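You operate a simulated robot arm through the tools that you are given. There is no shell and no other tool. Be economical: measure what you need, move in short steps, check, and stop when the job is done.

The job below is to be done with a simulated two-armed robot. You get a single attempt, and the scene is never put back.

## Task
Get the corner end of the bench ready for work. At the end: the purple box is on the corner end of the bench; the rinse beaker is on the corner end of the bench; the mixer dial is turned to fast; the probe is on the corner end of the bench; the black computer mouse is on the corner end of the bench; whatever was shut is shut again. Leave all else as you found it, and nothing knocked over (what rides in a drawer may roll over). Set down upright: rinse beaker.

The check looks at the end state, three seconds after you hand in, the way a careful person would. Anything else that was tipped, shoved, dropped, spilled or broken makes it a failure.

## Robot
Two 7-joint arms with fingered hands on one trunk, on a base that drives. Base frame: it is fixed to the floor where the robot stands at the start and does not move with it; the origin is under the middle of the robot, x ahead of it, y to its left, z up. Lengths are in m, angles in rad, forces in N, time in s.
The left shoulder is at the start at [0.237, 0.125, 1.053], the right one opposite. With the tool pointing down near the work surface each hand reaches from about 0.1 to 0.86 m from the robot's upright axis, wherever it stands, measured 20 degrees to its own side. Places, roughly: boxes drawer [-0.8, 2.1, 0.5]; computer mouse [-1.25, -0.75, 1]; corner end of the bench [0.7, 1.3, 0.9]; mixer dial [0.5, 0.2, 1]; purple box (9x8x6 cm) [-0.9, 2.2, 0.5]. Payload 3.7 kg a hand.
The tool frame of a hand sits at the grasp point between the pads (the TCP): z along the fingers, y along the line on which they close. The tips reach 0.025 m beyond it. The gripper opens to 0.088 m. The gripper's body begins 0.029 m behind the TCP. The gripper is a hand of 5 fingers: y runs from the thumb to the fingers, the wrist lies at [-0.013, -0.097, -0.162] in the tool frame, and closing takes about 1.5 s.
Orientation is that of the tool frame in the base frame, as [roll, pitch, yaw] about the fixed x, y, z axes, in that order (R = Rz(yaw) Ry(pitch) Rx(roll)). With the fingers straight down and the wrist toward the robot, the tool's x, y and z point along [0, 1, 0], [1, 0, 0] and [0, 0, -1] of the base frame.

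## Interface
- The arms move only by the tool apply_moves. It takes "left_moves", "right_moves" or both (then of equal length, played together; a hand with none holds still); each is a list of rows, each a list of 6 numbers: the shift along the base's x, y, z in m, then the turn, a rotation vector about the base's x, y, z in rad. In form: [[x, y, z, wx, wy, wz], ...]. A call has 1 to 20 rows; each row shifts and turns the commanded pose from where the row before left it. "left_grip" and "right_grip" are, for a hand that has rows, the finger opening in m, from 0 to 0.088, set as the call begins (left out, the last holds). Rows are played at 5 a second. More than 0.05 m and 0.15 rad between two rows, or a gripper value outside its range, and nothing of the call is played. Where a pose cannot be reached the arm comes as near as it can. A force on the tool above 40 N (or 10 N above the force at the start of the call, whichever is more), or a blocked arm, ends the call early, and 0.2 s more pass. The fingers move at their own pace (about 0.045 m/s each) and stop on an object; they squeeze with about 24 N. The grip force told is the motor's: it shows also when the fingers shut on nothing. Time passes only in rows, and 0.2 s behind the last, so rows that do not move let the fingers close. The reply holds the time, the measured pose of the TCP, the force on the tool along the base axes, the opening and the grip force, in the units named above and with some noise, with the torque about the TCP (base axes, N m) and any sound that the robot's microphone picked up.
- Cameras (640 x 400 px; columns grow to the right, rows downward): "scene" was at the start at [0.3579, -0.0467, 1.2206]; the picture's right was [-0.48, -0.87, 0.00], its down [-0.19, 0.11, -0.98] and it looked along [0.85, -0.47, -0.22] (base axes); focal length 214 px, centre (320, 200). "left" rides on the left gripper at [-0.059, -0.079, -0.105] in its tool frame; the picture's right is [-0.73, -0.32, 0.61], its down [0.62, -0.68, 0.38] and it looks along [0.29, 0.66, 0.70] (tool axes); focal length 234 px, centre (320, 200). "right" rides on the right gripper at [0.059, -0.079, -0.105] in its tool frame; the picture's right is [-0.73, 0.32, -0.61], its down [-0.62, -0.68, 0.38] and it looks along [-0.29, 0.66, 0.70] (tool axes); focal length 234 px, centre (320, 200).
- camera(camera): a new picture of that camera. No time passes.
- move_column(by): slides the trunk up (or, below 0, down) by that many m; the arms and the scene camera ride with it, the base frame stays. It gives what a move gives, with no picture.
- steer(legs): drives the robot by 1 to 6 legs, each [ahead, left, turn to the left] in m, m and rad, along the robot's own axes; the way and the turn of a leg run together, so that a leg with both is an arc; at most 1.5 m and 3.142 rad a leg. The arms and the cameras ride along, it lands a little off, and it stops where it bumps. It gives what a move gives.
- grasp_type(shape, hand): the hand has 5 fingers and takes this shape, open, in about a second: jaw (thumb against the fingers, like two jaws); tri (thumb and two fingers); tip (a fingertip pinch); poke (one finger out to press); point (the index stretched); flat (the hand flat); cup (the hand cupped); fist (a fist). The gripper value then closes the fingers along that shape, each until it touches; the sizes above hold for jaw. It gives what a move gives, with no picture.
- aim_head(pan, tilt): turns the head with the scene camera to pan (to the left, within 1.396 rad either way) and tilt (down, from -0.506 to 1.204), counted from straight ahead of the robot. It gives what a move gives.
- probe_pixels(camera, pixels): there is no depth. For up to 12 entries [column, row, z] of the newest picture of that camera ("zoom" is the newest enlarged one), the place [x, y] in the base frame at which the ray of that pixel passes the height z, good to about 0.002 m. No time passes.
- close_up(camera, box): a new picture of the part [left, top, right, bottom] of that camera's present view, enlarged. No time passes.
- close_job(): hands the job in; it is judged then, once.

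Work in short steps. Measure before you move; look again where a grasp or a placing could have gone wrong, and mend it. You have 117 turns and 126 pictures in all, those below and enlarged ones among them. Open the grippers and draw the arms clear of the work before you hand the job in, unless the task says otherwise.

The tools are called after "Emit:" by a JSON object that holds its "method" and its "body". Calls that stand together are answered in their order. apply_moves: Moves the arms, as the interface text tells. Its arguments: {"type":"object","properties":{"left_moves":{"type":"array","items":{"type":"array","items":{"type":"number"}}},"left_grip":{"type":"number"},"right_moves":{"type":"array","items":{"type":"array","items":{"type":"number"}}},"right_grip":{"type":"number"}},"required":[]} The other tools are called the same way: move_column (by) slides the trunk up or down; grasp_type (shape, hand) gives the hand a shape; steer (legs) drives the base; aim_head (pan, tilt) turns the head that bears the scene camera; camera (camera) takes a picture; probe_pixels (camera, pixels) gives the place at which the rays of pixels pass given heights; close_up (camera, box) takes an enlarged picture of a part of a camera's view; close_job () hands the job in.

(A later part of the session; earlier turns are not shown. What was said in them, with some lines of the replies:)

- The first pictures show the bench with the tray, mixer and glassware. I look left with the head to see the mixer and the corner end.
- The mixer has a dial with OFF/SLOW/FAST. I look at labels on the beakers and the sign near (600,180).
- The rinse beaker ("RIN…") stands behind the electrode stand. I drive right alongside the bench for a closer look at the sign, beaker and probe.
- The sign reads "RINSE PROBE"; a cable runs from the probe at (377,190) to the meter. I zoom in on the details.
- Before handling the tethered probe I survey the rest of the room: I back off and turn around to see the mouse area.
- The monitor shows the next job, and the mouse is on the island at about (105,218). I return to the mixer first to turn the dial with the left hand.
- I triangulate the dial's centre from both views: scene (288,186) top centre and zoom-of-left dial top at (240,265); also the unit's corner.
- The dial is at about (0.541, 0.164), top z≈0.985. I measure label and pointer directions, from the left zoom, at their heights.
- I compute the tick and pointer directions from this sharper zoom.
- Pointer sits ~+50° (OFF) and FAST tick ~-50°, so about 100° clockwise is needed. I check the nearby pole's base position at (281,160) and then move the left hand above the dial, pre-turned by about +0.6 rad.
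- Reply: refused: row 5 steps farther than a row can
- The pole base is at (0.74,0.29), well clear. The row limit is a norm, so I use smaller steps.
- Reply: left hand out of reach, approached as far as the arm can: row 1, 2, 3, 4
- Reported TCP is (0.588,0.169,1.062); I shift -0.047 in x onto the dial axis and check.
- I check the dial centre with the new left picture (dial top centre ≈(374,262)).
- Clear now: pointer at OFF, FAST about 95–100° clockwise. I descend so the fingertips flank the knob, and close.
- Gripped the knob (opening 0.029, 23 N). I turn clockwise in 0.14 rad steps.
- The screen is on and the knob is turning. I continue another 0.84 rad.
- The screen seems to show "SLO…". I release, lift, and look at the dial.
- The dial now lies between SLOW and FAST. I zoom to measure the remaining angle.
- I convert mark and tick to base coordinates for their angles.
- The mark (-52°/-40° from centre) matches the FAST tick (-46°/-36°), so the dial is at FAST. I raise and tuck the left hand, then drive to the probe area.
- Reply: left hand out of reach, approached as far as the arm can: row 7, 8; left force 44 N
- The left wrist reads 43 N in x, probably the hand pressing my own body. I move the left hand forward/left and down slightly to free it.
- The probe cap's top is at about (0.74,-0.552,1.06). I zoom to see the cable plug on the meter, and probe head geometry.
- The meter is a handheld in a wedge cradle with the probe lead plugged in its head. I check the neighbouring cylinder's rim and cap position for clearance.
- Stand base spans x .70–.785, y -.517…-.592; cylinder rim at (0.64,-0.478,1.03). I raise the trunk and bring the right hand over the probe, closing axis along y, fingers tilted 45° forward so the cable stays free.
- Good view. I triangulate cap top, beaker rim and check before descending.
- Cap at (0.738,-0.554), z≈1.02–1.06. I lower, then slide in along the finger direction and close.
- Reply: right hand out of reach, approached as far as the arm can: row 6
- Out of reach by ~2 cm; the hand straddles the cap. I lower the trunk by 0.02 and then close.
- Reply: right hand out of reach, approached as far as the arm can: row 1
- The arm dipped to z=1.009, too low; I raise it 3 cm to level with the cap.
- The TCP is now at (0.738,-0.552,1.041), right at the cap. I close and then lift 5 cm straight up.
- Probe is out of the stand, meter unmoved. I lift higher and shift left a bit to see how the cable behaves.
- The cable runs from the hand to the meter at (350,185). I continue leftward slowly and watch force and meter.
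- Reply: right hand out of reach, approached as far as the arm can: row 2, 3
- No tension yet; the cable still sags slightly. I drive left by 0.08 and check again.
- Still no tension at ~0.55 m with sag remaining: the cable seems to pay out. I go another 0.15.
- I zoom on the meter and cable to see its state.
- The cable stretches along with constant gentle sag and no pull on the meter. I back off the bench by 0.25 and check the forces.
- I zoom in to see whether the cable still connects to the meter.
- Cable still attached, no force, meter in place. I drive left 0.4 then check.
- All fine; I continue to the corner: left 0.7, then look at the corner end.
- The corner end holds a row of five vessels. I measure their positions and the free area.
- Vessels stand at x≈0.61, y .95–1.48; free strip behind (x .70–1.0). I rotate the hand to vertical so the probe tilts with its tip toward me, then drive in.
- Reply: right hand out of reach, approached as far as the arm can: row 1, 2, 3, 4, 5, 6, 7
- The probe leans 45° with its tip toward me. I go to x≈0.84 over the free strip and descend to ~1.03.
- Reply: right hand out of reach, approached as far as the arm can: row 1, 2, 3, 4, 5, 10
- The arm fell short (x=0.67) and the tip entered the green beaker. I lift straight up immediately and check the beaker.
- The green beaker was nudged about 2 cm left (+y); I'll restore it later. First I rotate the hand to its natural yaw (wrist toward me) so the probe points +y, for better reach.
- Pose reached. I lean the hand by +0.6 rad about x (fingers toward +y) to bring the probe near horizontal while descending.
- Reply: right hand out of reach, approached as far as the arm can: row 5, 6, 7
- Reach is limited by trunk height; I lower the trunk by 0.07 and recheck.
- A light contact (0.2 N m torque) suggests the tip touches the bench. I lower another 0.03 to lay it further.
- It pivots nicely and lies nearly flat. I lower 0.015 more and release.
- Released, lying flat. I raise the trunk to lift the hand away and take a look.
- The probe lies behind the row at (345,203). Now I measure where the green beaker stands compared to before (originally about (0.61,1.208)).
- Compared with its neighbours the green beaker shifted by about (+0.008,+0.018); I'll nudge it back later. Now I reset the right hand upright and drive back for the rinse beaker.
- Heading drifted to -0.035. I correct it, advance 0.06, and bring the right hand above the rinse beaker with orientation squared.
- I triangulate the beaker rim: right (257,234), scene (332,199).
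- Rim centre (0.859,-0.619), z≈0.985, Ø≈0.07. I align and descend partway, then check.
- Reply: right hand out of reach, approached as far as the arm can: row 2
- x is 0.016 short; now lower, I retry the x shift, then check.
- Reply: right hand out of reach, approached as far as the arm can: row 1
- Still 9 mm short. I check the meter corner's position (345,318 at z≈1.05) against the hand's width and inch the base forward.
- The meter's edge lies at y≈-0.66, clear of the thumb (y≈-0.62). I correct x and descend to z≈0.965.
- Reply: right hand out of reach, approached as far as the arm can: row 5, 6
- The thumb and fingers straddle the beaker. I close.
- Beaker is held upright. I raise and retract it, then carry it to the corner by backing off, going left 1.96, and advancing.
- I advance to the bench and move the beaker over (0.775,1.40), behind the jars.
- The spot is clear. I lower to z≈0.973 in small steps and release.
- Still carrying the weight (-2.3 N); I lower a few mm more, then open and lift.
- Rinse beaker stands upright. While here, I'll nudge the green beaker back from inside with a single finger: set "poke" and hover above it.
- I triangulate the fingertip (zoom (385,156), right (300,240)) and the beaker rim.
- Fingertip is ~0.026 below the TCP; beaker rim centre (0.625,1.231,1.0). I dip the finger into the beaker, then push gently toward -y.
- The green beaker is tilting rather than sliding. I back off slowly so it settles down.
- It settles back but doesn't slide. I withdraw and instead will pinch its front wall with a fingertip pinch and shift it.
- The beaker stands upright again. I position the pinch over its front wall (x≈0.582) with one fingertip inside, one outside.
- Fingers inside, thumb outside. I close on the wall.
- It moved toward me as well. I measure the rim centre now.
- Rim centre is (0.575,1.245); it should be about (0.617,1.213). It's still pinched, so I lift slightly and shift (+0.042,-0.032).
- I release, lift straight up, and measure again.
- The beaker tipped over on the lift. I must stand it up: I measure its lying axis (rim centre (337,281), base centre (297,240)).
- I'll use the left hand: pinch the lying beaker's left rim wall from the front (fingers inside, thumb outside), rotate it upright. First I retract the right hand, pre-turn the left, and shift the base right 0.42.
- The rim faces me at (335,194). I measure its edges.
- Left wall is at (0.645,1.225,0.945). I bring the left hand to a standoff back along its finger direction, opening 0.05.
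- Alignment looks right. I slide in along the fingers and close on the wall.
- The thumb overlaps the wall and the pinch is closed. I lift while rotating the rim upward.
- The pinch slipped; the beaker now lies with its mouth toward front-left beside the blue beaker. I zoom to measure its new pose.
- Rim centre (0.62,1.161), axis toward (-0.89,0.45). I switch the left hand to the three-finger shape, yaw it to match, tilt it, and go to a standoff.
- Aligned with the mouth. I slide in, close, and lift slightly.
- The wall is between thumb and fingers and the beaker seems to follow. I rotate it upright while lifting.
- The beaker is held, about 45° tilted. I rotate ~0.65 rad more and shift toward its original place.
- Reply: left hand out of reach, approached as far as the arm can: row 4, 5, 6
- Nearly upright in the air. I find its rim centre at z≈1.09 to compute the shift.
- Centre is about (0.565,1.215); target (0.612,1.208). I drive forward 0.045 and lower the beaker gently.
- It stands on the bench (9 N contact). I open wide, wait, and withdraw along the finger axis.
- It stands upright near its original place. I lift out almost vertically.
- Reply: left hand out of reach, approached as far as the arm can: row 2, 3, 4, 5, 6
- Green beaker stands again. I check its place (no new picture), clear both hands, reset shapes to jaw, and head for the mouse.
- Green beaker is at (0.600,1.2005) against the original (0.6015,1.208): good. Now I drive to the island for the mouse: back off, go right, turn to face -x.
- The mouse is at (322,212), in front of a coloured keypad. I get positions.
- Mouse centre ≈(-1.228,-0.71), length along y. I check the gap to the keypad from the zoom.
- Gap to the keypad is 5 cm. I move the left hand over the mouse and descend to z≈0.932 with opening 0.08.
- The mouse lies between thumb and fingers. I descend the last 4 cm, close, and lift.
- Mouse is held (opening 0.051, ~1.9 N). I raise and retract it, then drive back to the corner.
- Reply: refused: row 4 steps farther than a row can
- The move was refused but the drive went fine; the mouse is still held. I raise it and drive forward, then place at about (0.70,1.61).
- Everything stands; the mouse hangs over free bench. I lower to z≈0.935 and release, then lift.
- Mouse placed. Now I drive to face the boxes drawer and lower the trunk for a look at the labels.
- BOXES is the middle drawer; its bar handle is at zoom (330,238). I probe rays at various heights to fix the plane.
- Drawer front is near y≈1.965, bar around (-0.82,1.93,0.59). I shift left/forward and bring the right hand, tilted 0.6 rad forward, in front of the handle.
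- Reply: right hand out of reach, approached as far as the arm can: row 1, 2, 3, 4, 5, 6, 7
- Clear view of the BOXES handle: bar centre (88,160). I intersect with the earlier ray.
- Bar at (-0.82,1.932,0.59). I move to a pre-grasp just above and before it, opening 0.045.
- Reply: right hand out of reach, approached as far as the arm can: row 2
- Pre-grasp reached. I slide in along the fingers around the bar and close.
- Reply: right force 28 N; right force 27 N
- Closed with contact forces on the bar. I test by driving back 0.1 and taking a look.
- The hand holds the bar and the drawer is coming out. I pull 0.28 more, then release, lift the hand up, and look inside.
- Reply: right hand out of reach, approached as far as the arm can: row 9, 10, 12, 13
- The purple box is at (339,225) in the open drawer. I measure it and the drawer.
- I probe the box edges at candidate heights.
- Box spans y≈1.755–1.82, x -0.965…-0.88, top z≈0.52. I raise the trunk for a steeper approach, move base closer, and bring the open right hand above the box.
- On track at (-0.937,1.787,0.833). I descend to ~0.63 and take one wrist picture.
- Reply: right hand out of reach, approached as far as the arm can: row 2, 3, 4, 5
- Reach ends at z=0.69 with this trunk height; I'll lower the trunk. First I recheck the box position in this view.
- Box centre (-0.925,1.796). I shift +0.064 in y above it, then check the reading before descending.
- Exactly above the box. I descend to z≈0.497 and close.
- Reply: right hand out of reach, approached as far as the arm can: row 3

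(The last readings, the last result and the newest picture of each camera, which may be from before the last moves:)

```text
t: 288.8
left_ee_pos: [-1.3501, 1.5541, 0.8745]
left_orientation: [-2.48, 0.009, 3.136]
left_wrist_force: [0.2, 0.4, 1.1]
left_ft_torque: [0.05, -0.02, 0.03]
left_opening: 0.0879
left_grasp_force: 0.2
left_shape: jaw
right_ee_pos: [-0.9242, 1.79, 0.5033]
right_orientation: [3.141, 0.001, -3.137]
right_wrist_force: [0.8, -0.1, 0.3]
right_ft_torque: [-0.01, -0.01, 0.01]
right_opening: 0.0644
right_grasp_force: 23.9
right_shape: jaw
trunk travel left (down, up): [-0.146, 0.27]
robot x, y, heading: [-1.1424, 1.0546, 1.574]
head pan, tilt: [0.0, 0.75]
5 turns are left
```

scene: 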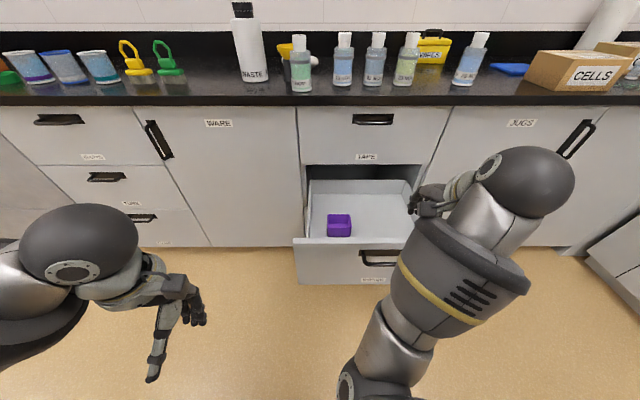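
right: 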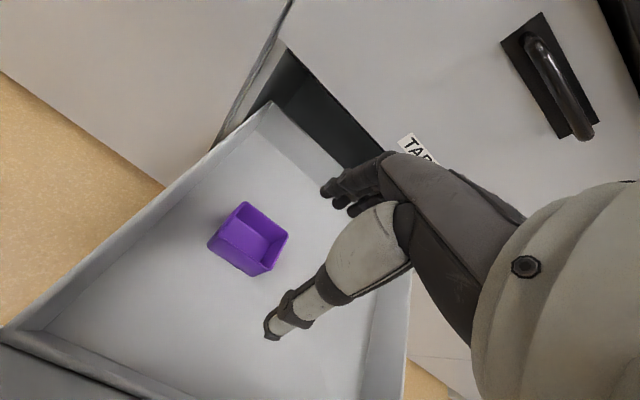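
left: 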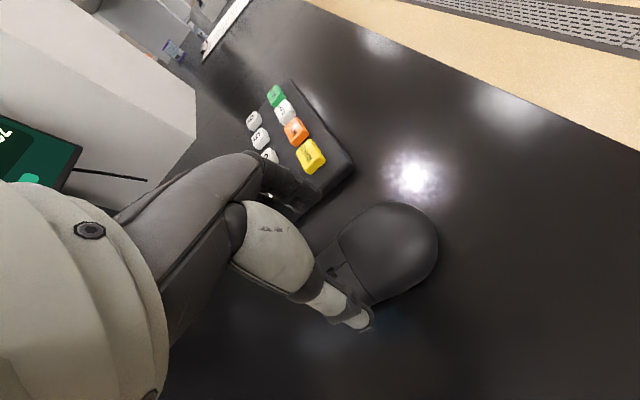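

Box gripped (opening 0.064). Few turns remain, so I combine: lift and retract the box, back off, shift right, and lower the left hand in front of the drawer for pushing it shut.

Emit:
{"method": "apply_moves", "body": {"right_moves": [[0, 0, 0.045, 0, 0, 0], [0, 0, 0.045, 0, 0, 0], [0, 0, 0.045, 0, 0, 0], [0, 0, 0.045, 0, 0, 0], [0, 0, 0.045, 0, 0, 0], [0, 0, 0.045, 0, 0, 0], [0, 0, 0.045, 0, 0, 0], [0, -0.045, 0, 0, 0, 0], [0, -0.045, 0, 0, 0, 0], [0, -0.045, 0, 0, 0, 0], [0, -0.045, 0, 0, 0, 0], [0, -0.045, 0, 0, 0, 0], [0, -0.045, 0, 0, 0, 0], [0, -0.04, 0, 0, 0, 0], [0, 0, 0, 0, 0, 0]]}}

Emit:
{"method": "steer", "body": {"legs": [[-0.25, 0, 0], [0, -0.38, 0]]}}

Emit:
{"method": "move_column", "body": {"by": -0.1}}

Emit:
{"method": "apply_moves", "body": {"left_moves": [[0, 0.015, -0.04, 0, 0, 0], [0, 0.015, -0.04, 0, 0, 0], [0, 0.015, -0.04, 0, 0, 0], [0, 0.015, -0.04, 0, 0, 0], [0, 0.015, -0.04, 0, 0, 0], [0, 0.01, -0.03, 0, 0, 0], [0, 0, 0, 0, 0, 0], [0, 0, 0, 0, 0, 0]], "left_grip": 0.0}}

Emit:
{"method": "camera", "body": {"camera": "scene"}}

```text
t: 292.0
left_ee_pos: [-1.35, 1.5521, 0.8738]
left_orientation: [-2.479, 0.009, 3.137]
left_wrist_force: [0.1, -0.9, -0.3]
left_ft_torque: [-0.01, -0.01, 0.0]
left_opening: 0.0878
left_grasp_force: 0.1
left_shape: jaw
right_ee_pos: [-0.9119, 1.5178, 0.7827]
right_orientation: [3.142, 0.0, -3.137]
right_wrist_force: [0.4, -0.7, -0.8]
right_ft_torque: [-0.04, 0.0, 0.02]
right_opening: 0.0642
right_grasp_force: 24.2
right_shape: jaw
right hand out of reach, approached as far as the arm can: row 13, 14
trunk travel left (down, up): [-0.146, 0.27]
robot x, y, heading: [-1.1487, 1.0554, 1.575]
head pan, tilt: [0.0, 0.75]
```

```text
t: 295.8
left_ee_pos: [-0.973, 1.3076, 0.8743]
left_orientation: [-2.479, 0.009, 3.134]
left_wrist_force: [-0.4, 0.1, 0.3]
left_ft_torque: [0.01, 0.0, -0.02]
left_opening: 0.0876
left_grasp_force: 0.0
left_shape: jaw
right_ee_pos: [-0.5357, 1.2723, 0.7833]
right_orientation: [-3.141, 0.0, -3.14]
right_wrist_force: [-0.1, -0.2, -1.6]
right_ft_torque: [0.0, 0.03, -0.02]
right_opening: 0.0642
right_grasp_force: 24.2
right_shape: jaw
trunk travel left (down, up): [-0.146, 0.27]
robot x, y, heading: [-0.7701, 0.8097, 1.579]
head pan, tilt: [0.0, 0.75]
```

```text
t: 297.1
left_ee_pos: [-0.9727, 1.3083, 0.7745]
left_orientation: [-2.48, 0.009, 3.135]
left_wrist_force: [0.4, -0.1, -1.3]
left_ft_torque: [0.04, 0.02, 0.03]
left_opening: 0.0879
left_grasp_force: 0.1
left_shape: jaw
right_ee_pos: [-0.535, 1.2232, 0.6066]
right_orientation: [-2.817, 0.001, -3.138]
right_wrist_force: [-1.0, -0.9, -1.3]
right_ft_torque: [0.02, 0.0, 0.0]
right_opening: 0.0643
right_grasp_force: 24.4
right_shape: jaw
trunk travel left (down, up): [-0.046, 0.37]
robot x, y, heading: [-0.7681, 0.8085, 1.572]
head pan, tilt: [0.0, 0.75]
```

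```text
t: 298.9
left_ee_pos: [-0.974, 1.3926, 0.5423]
left_orientation: [-2.479, 0.009, 3.133]
left_wrist_force: [0.7, -0.3, -0.3]
left_ft_torque: [-0.04, 0.05, -0.01]
left_opening: 0.0004
left_grasp_force: 23.6
left_shape: jaw
right_ee_pos: [-0.5353, 1.2229, 0.6038]
right_orientation: [-2.814, 0.001, -3.139]
right_wrist_force: [-0.1, 0.4, -0.8]
right_ft_torque: [0.02, -0.01, -0.03]
right_opening: 0.0641
right_grasp_force: 23.7
right_shape: jaw
trunk travel left (down, up): [-0.046, 0.37]
robot x, y, heading: [-0.7687, 0.8119, 1.577]
head pan, tilt: [0.0, 0.75]
```

```text
2 pictures are left
4 turns are left
```

scene: 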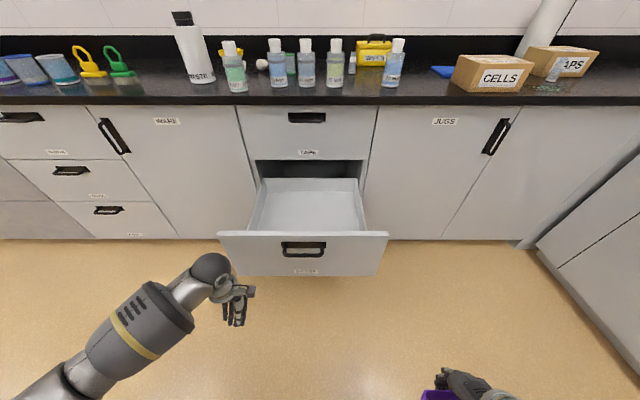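

Left fist is before the drawer front. I push the drawer shut by driving forward, back off, right both hands' poses, raise the trunk, and turn toward the corner.

Emit:
{"method": "steer", "body": {"legs": [[0.57, 0, 0]]}}

Emit:
{"method": "steer", "body": {"legs": [[-0.5, 0, 0]]}}

Emit:
{"method": "camera", "body": {"camera": "scene"}}

Emit:
{"method": "apply_moves", "body": {"left_moves": [[0, 0, 0.045, 0, 0, 0], [0, 0, 0.045, 0, 0, 0], [0, 0, 0.045, 0, 0, 0], [0, 0, 0.045, 0, 0, 0], [0, 0, 0.045, 0, 0, 0], [0, 0, 0.045, 0, 0, 0], [0, 0, 0.045, 0, 0, 0], [0, 0, 0.045, 0, 0, 0]], "right_moves": [[0, 0, 0.03, 0.109, 0, 0], [0, 0, 0.03, 0.109, 0, 0], [0, 0, 0.03, 0.109, 0, 0], [0, 0, 0.04, 0, 0, 0], [0, 0, 0.04, 0, 0, 0], [0, 0, 0.04, 0, 0, 0], [0, 0, 0.04, 0, 0, 0], [0, 0, 0.04, 0, 0, 0]]}}

Emit:
{"method": "move_column", "body": {"by": 0.18}}

Emit:
{"method": "steer", "body": {"legs": [[0, 0, -1.577], [0.3, 0.62, 0]]}}

```text
t: 301.9
left_ee_pos: [-0.9739, 1.9018, 0.5409]
left_orientation: [-2.473, 0.009, 3.121]
left_wrist_force: [0.5, -0.9, 0.2]
left_ft_torque: [-0.01, -0.01, 0.01]
left_opening: 0.0
left_grasp_force: 24.2
left_shape: jaw
right_ee_pos: [-0.5361, 1.742, 0.6055]
right_orientation: [-2.816, 0.0, -3.139]
right_wrist_force: [0.1, 1.0, -0.9]
right_ft_torque: [0.0, 0.02, 0.02]
right_opening: 0.0642
right_grasp_force: 23.6
right_shape: jaw
trunk travel left (down, up): [-0.046, 0.37]
robot x, y, heading: [-0.7682, 1.3306, 1.571]
head pan, tilt: [0.0, 0.75]
stopped in leg 1: the robot was blocked; the commanded pose is now the measured one
```

```text
t: 304.8
left_ee_pos: [-0.9711, 1.4096, 0.5395]
left_orientation: [-2.471, 0.009, 3.121]
left_wrist_force: [0.0, 0.5, -0.2]
left_ft_torque: [-0.01, -0.03, 0.01]
left_opening: 0.0001
left_grasp_force: 24.4
left_shape: jaw
right_ee_pos: [-0.5331, 1.2482, 0.6053]
right_orientation: [-2.814, -0.001, 3.141]
right_wrist_force: [-0.1, -0.4, -1.8]
right_ft_torque: [0.04, 0.0, -0.03]
right_opening: 0.0639
right_grasp_force: 23.8
right_shape: jaw
trunk travel left (down, up): [-0.046, 0.37]
robot x, y, heading: [-0.7652, 0.8353, 1.571]
head pan, tilt: [0.0, 0.75]
```

```text
1 pictures are left
```

scene: 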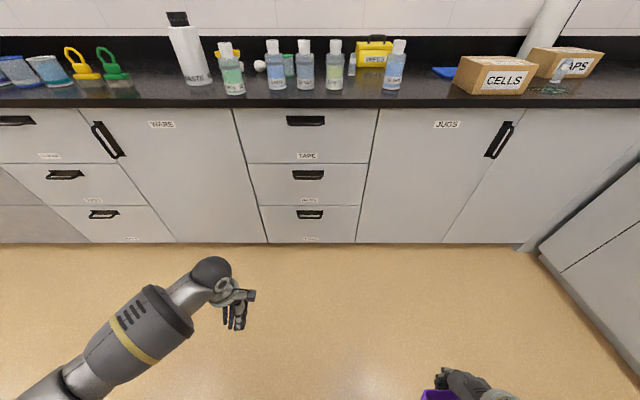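

```text
t: 306.6
left_ee_pos: [-0.9702, 1.4097, 0.8999]
left_orientation: [-2.471, 0.008, 3.12]
left_wrist_force: [0.2, 0.2, -0.7]
left_ft_torque: [0.0, 0.01, -0.03]
left_opening: 0.0001
left_grasp_force: 24.1
left_shape: jaw
right_ee_pos: [-0.4433, 1.3563, 0.7154]
right_orientation: [-3.14, -0.003, 3.141]
right_wrist_force: [0.7, -0.7, -1.5]
right_ft_torque: [-0.01, 0.0, -0.01]
right_opening: 0.0641
right_grasp_force: 23.5
right_shape: jaw
right hand out of reach, approached as far as the arm can: row 1, 2, 3, 4, 5, 6, 7, 8
trunk travel left (down, up): [-0.046, 0.37]
robot x, y, heading: [-0.7679, 0.8337, 1.571]
head pan, tilt: [0.0, 0.75]
```

```text
t: 308.6
left_ee_pos: [-0.9714, 1.4121, 1.0775]
left_orientation: [-2.468, 0.011, 3.122]
left_wrist_force: [0.0, 0.1, -0.5]
left_ft_torque: [0.0, -0.05, 0.01]
left_opening: 0.0
left_grasp_force: 23.8
left_shape: jaw
right_ee_pos: [-0.4437, 1.3559, 0.8908]
right_orientation: [-3.136, 0.0, -3.141]
right_wrist_force: [0.0, -0.2, -1.2]
right_ft_torque: [-0.01, 0.01, -0.01]
right_opening: 0.0641
right_grasp_force: 23.6
right_shape: jaw
trunk travel left (down, up): [-0.226, 0.19]
robot x, y, heading: [-0.7704, 0.8355, 1.574]
head pan, tilt: [0.0, 0.75]
```

```text
t: 316.2
left_ee_pos: [0.0959, 1.6672, 1.0781]
left_orientation: [-2.472, 0.009, 1.559]
left_wrist_force: [0.2, 0.5, 0.2]
left_ft_torque: [0.0, 0.0, 0.01]
left_opening: 0.0
left_grasp_force: 23.6
left_shape: jaw
right_ee_pos: [0.0474, 1.1397, 0.8932]
right_orientation: [-3.142, 0.0, 1.58]
right_wrist_force: [1.0, -0.5, -0.7]
right_ft_torque: [-0.01, -0.02, 0.0]
right_opening: 0.0641
right_grasp_force: 24.3
right_shape: jaw
trunk travel left (down, up): [-0.226, 0.19]
robot x, y, heading: [-0.4769, 1.4568, 0.009]
head pan, tilt: [0.0, 0.75]
3 turns are left
```

The drawer is shut. Now I raise the box, drive to the bench so it comes over (0.485,1.28) in front of the row, lower partway, and take the last picture.

Emit:
{"method": "apply_moves", "body": {"right_moves": [[0, 0, 0.045, 0, 0, 0], [0, 0, 0.045, 0, 0, 0], [0, 0, 0.045, 0, 0, 0], [0, 0, 0.045, 0, 0, 0], [0, 0, 0, 0, 0, 0]]}}

Emit:
{"method": "steer", "body": {"legs": [[0, 0.135, -0.009], [0.437, 0, 0]]}}

Emit:
{"method": "aim_head", "body": {"pan": -0.2, "tilt": 0.75}}

Emit:
{"method": "apply_moves", "body": {"right_moves": [[0, 0, -0.04, 0, 0, 0], [0, 0, -0.03, 0, 0, 0], [0, 0, -0.02, 0, 0, 0], [0, 0, 0, 0, 0, 0]]}}

Emit:
{"method": "camera", "body": {"camera": "scene"}}

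```text
t: 317.4
left_ee_pos: [0.0978, 1.6661, 1.0783]
left_orientation: [-2.471, 0.01, 1.561]
left_wrist_force: [-0.3, -0.2, -0.2]
left_ft_torque: [-0.01, 0.03, 0.0]
left_opening: 0.0001
left_grasp_force: 23.6
left_shape: jaw
right_ee_pos: [0.0459, 1.1392, 1.0729]
right_orientation: [-3.14, -0.002, 1.579]
right_wrist_force: [-0.5, 0.1, -1.7]
right_ft_torque: [0.06, 0.01, 0.01]
right_opening: 0.0636
right_grasp_force: 24.0
right_shape: jaw
trunk travel left (down, up): [-0.226, 0.19]
robot x, y, heading: [-0.477, 1.4563, 0.011]
head pan, tilt: [0.0, 0.75]
```

```text
t: 321.0
left_ee_pos: [0.5384, 1.8009, 1.0785]
left_orientation: [-2.473, 0.01, 1.554]
left_wrist_force: [-0.9, 0.6, -1.1]
left_ft_torque: [0.01, 0.01, 0.01]
left_opening: 0.0001
left_grasp_force: 23.7
left_shape: jaw
right_ee_pos: [0.4838, 1.2734, 1.0718]
right_orientation: [3.14, 0.0, 1.574]
right_wrist_force: [-0.6, -0.9, -0.8]
right_ft_torque: [-0.01, -0.01, 0.02]
right_opening: 0.0639
right_grasp_force: 24.0
right_shape: jaw
trunk travel left (down, up): [-0.226, 0.19]
robot x, y, heading: [-0.0365, 1.5951, 0.003]
head pan, tilt: [0.0, 0.75]
```

```text
t: 321.7
left_ee_pos: [0.5388, 1.8008, 1.0787]
left_orientation: [-2.472, 0.009, 1.554]
left_wrist_force: [0.3, -0.7, -0.5]
left_ft_torque: [-0.02, -0.02, -0.03]
left_opening: 0.0
left_grasp_force: 24.0
left_shape: jaw
right_ee_pos: [0.4864, 1.2736, 1.0727]
right_orientation: [-3.141, -0.001, 1.573]
right_wrist_force: [0.3, -1.1, -1.2]
right_ft_torque: [0.04, -0.01, -0.03]
right_opening: 0.0638
right_grasp_force: 24.2
right_shape: jaw
trunk travel left (down, up): [-0.226, 0.19]
robot x, y, heading: [-0.0336, 1.5942, 0.004]
head pan, tilt: [-0.201, 0.75]
```

```text
t: 322.7
left_ee_pos: [0.5395, 1.8011, 1.0795]
left_orientation: [-2.471, 0.01, 1.554]
left_wrist_force: [0.1, -0.6, -0.4]
left_ft_torque: [-0.01, -0.02, 0.0]
left_opening: 0.0
left_grasp_force: 24.0
left_shape: jaw
right_ee_pos: [0.4851, 1.2744, 0.9826]
right_orientation: [-3.141, 0.0, 1.577]
right_wrist_force: [0.8, 0.0, -1.3]
right_ft_torque: [0.03, -0.01, -0.02]
right_opening: 0.0639
right_grasp_force: 24.0
right_shape: jaw
trunk travel left (down, up): [-0.226, 0.19]
robot x, y, heading: [-0.0357, 1.5957, 0.001]
head pan, tilt: [-0.201, 0.75]
```

```text
0 pictures are left
2 turns are left
```

scene: 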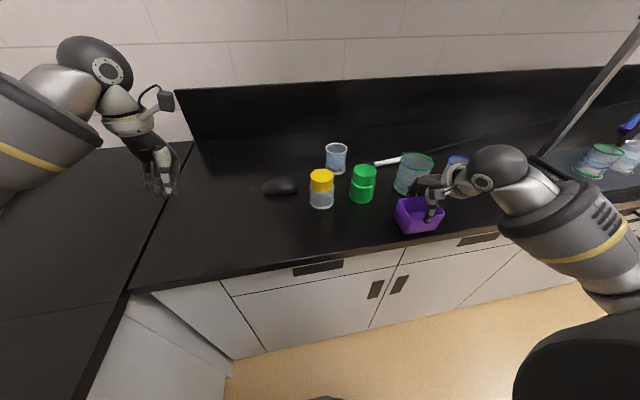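

The box hangs upright over the free front strip. I lower the last ~3.5 cm, release, lift clear, open the left hand, and back away.

Emit:
{"method": "apply_moves", "body": {"right_moves": [[0, 0, -0.015, 0, 0, 0], [0, 0, -0.01, 0, 0, 0], [0, 0, -0.006, 0, 0, 0], [0, 0, -0.004, 0, 0, 0], [0, 0, 0, 0, 0, 0]]}}

Emit:
{"method": "apply_moves", "body": {"right_moves": [[0, 0, 0, 0, 0, 0], [0, 0, 0, 0, 0, 0], [0, 0, 0, 0, 0, 0], [0, 0, 0, 0, 0, 0], [0, 0, 0, 0, 0, 0], [0, 0, 0.02, 0, 0, 0], [0, 0, 0.04, 0, 0, 0], [0, 0, 0.04, 0, 0, 0], [0, 0, 0.04, 0, 0, 0], [0, 0, 0.04, 0, 0, 0]], "right_grip": 0.082, "left_moves": [[0, 0, 0, 0, 0, 0], [0, 0, 0, 0, 0, 0], [0, 0, 0, 0, 0, 0], [0, 0, 0, 0, 0, 0], [0, 0, 0, 0, 0, 0], [0, 0, 0.02, 0, 0, 0], [0, 0, 0.02, 0, 0, 0], [0, 0, 0.02, 0, 0, 0], [0, 0, 0.02, 0, 0, 0], [0, 0, 0.02, 0, 0, 0]], "left_grip": 0.088}}

Emit:
{"method": "steer", "body": {"legs": [[-0.35, 0, 0]]}}

```text
t: 323.4
left_ee_pos: [0.5371, 1.8018, 1.0799]
left_orientation: [-2.472, 0.011, 1.552]
left_wrist_force: [0.2, -0.2, -0.5]
left_ft_torque: [0.01, 0.05, 0.0]
left_opening: 0.0
left_grasp_force: 24.1
left_shape: jaw
right_ee_pos: [0.4872, 1.2738, 0.9685]
right_orientation: [3.105, 0.005, 1.574]
right_wrist_force: [-6.4, 1.1, 25.3]
right_ft_torque: [-0.12, 0.21, -0.04]
right_opening: 0.0618
right_grasp_force: 23.8
right_shape: jaw
trunk travel left (down, up): [-0.226, 0.19]
robot x, y, heading: [-0.0341, 1.594, 0.006]
head pan, tilt: [-0.201, 0.75]
stopped in row 3 (right hand): the force on the tool passed its limit (the readings are from after the stop); the commanded pose is now the measured one
```

```text
t: 325.6
left_ee_pos: [0.5384, 1.8023, 1.1807]
left_orientation: [-2.472, 0.01, 1.552]
left_wrist_force: [0.2, -0.1, -0.6]
left_ft_torque: [0.03, 0.0, -0.03]
left_opening: 0.0877
left_grasp_force: 0.1
left_shape: jaw
right_ee_pos: [0.4865, 1.2745, 1.1411]
right_orientation: [3.121, 0.003, 1.574]
right_wrist_force: [0.8, 0.4, -0.2]
right_ft_torque: [0.01, -0.03, 0.0]
right_opening: 0.082
right_grasp_force: 0.1
right_shape: jaw
trunk travel left (down, up): [-0.226, 0.19]
robot x, y, heading: [-0.0369, 1.5977, 0.006]
head pan, tilt: [-0.201, 0.75]
```

```text
t: 327.9
left_ee_pos: [0.1864, 1.7963, 1.1796]
left_orientation: [-2.471, 0.008, 1.547]
left_wrist_force: [1.0, -0.8, 0.1]
left_ft_torque: [0.03, -0.02, 0.01]
left_opening: 0.0876
left_grasp_force: 0.1
left_shape: jaw
right_ee_pos: [0.1313, 1.2707, 1.1404]
right_orientation: [3.117, 0.004, 1.57]
right_wrist_force: [0.1, 0.2, 1.3]
right_ft_torque: [-0.01, -0.01, 0.03]
right_opening: 0.0824
right_grasp_force: 0.0
right_shape: jaw
trunk travel left (down, up): [-0.226, 0.19]
robot x, y, heading: [-0.3932, 1.5937, 0.003]
head pan, tilt: [-0.201, 0.75]
1 turns are left
```

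The box touched down on the bench (25 N contact) and was released there; both grippers are open and the arms are clear, so I hand in.

Emit:
{"method": "close_job", "body": {}}

```text
The job is handed in.
```

I handed the job in with every item on your list done. The last step, setting down the purple box, I could check only by force readings, because my pictures had run out.

- **Mixer dial:** it is turned to FAST; the pointer lines up with the FAST tick.
- **Probe:** it lies flat on the corner end, behind the row of vessels. Its lead is still plugged into the salt meter and now runs along the bench between them. The meter did not move when I looked at it with the probe about two thirds of a metre away, and it pulled with no noticeable force after that.
- **Rinse beaker:** it stands upright on the corner end.
- **Computer mouse:** it is on the corner end.
- **Purple box:** it is on the corner end, in front of the row. It touched down with about 25 N and I released it there.
- **Boxes drawer:** it is shut again, and the picture after I pushed it confirms that.

**Mishap:** while placing the probe I bumped the green beaker in the corner row. It tipped over when I tried to move it back. I stood it up again; it was upright and within about 1 cm of its original spot when I last measured it. It appeared empty, so I don't believe anything spilled.
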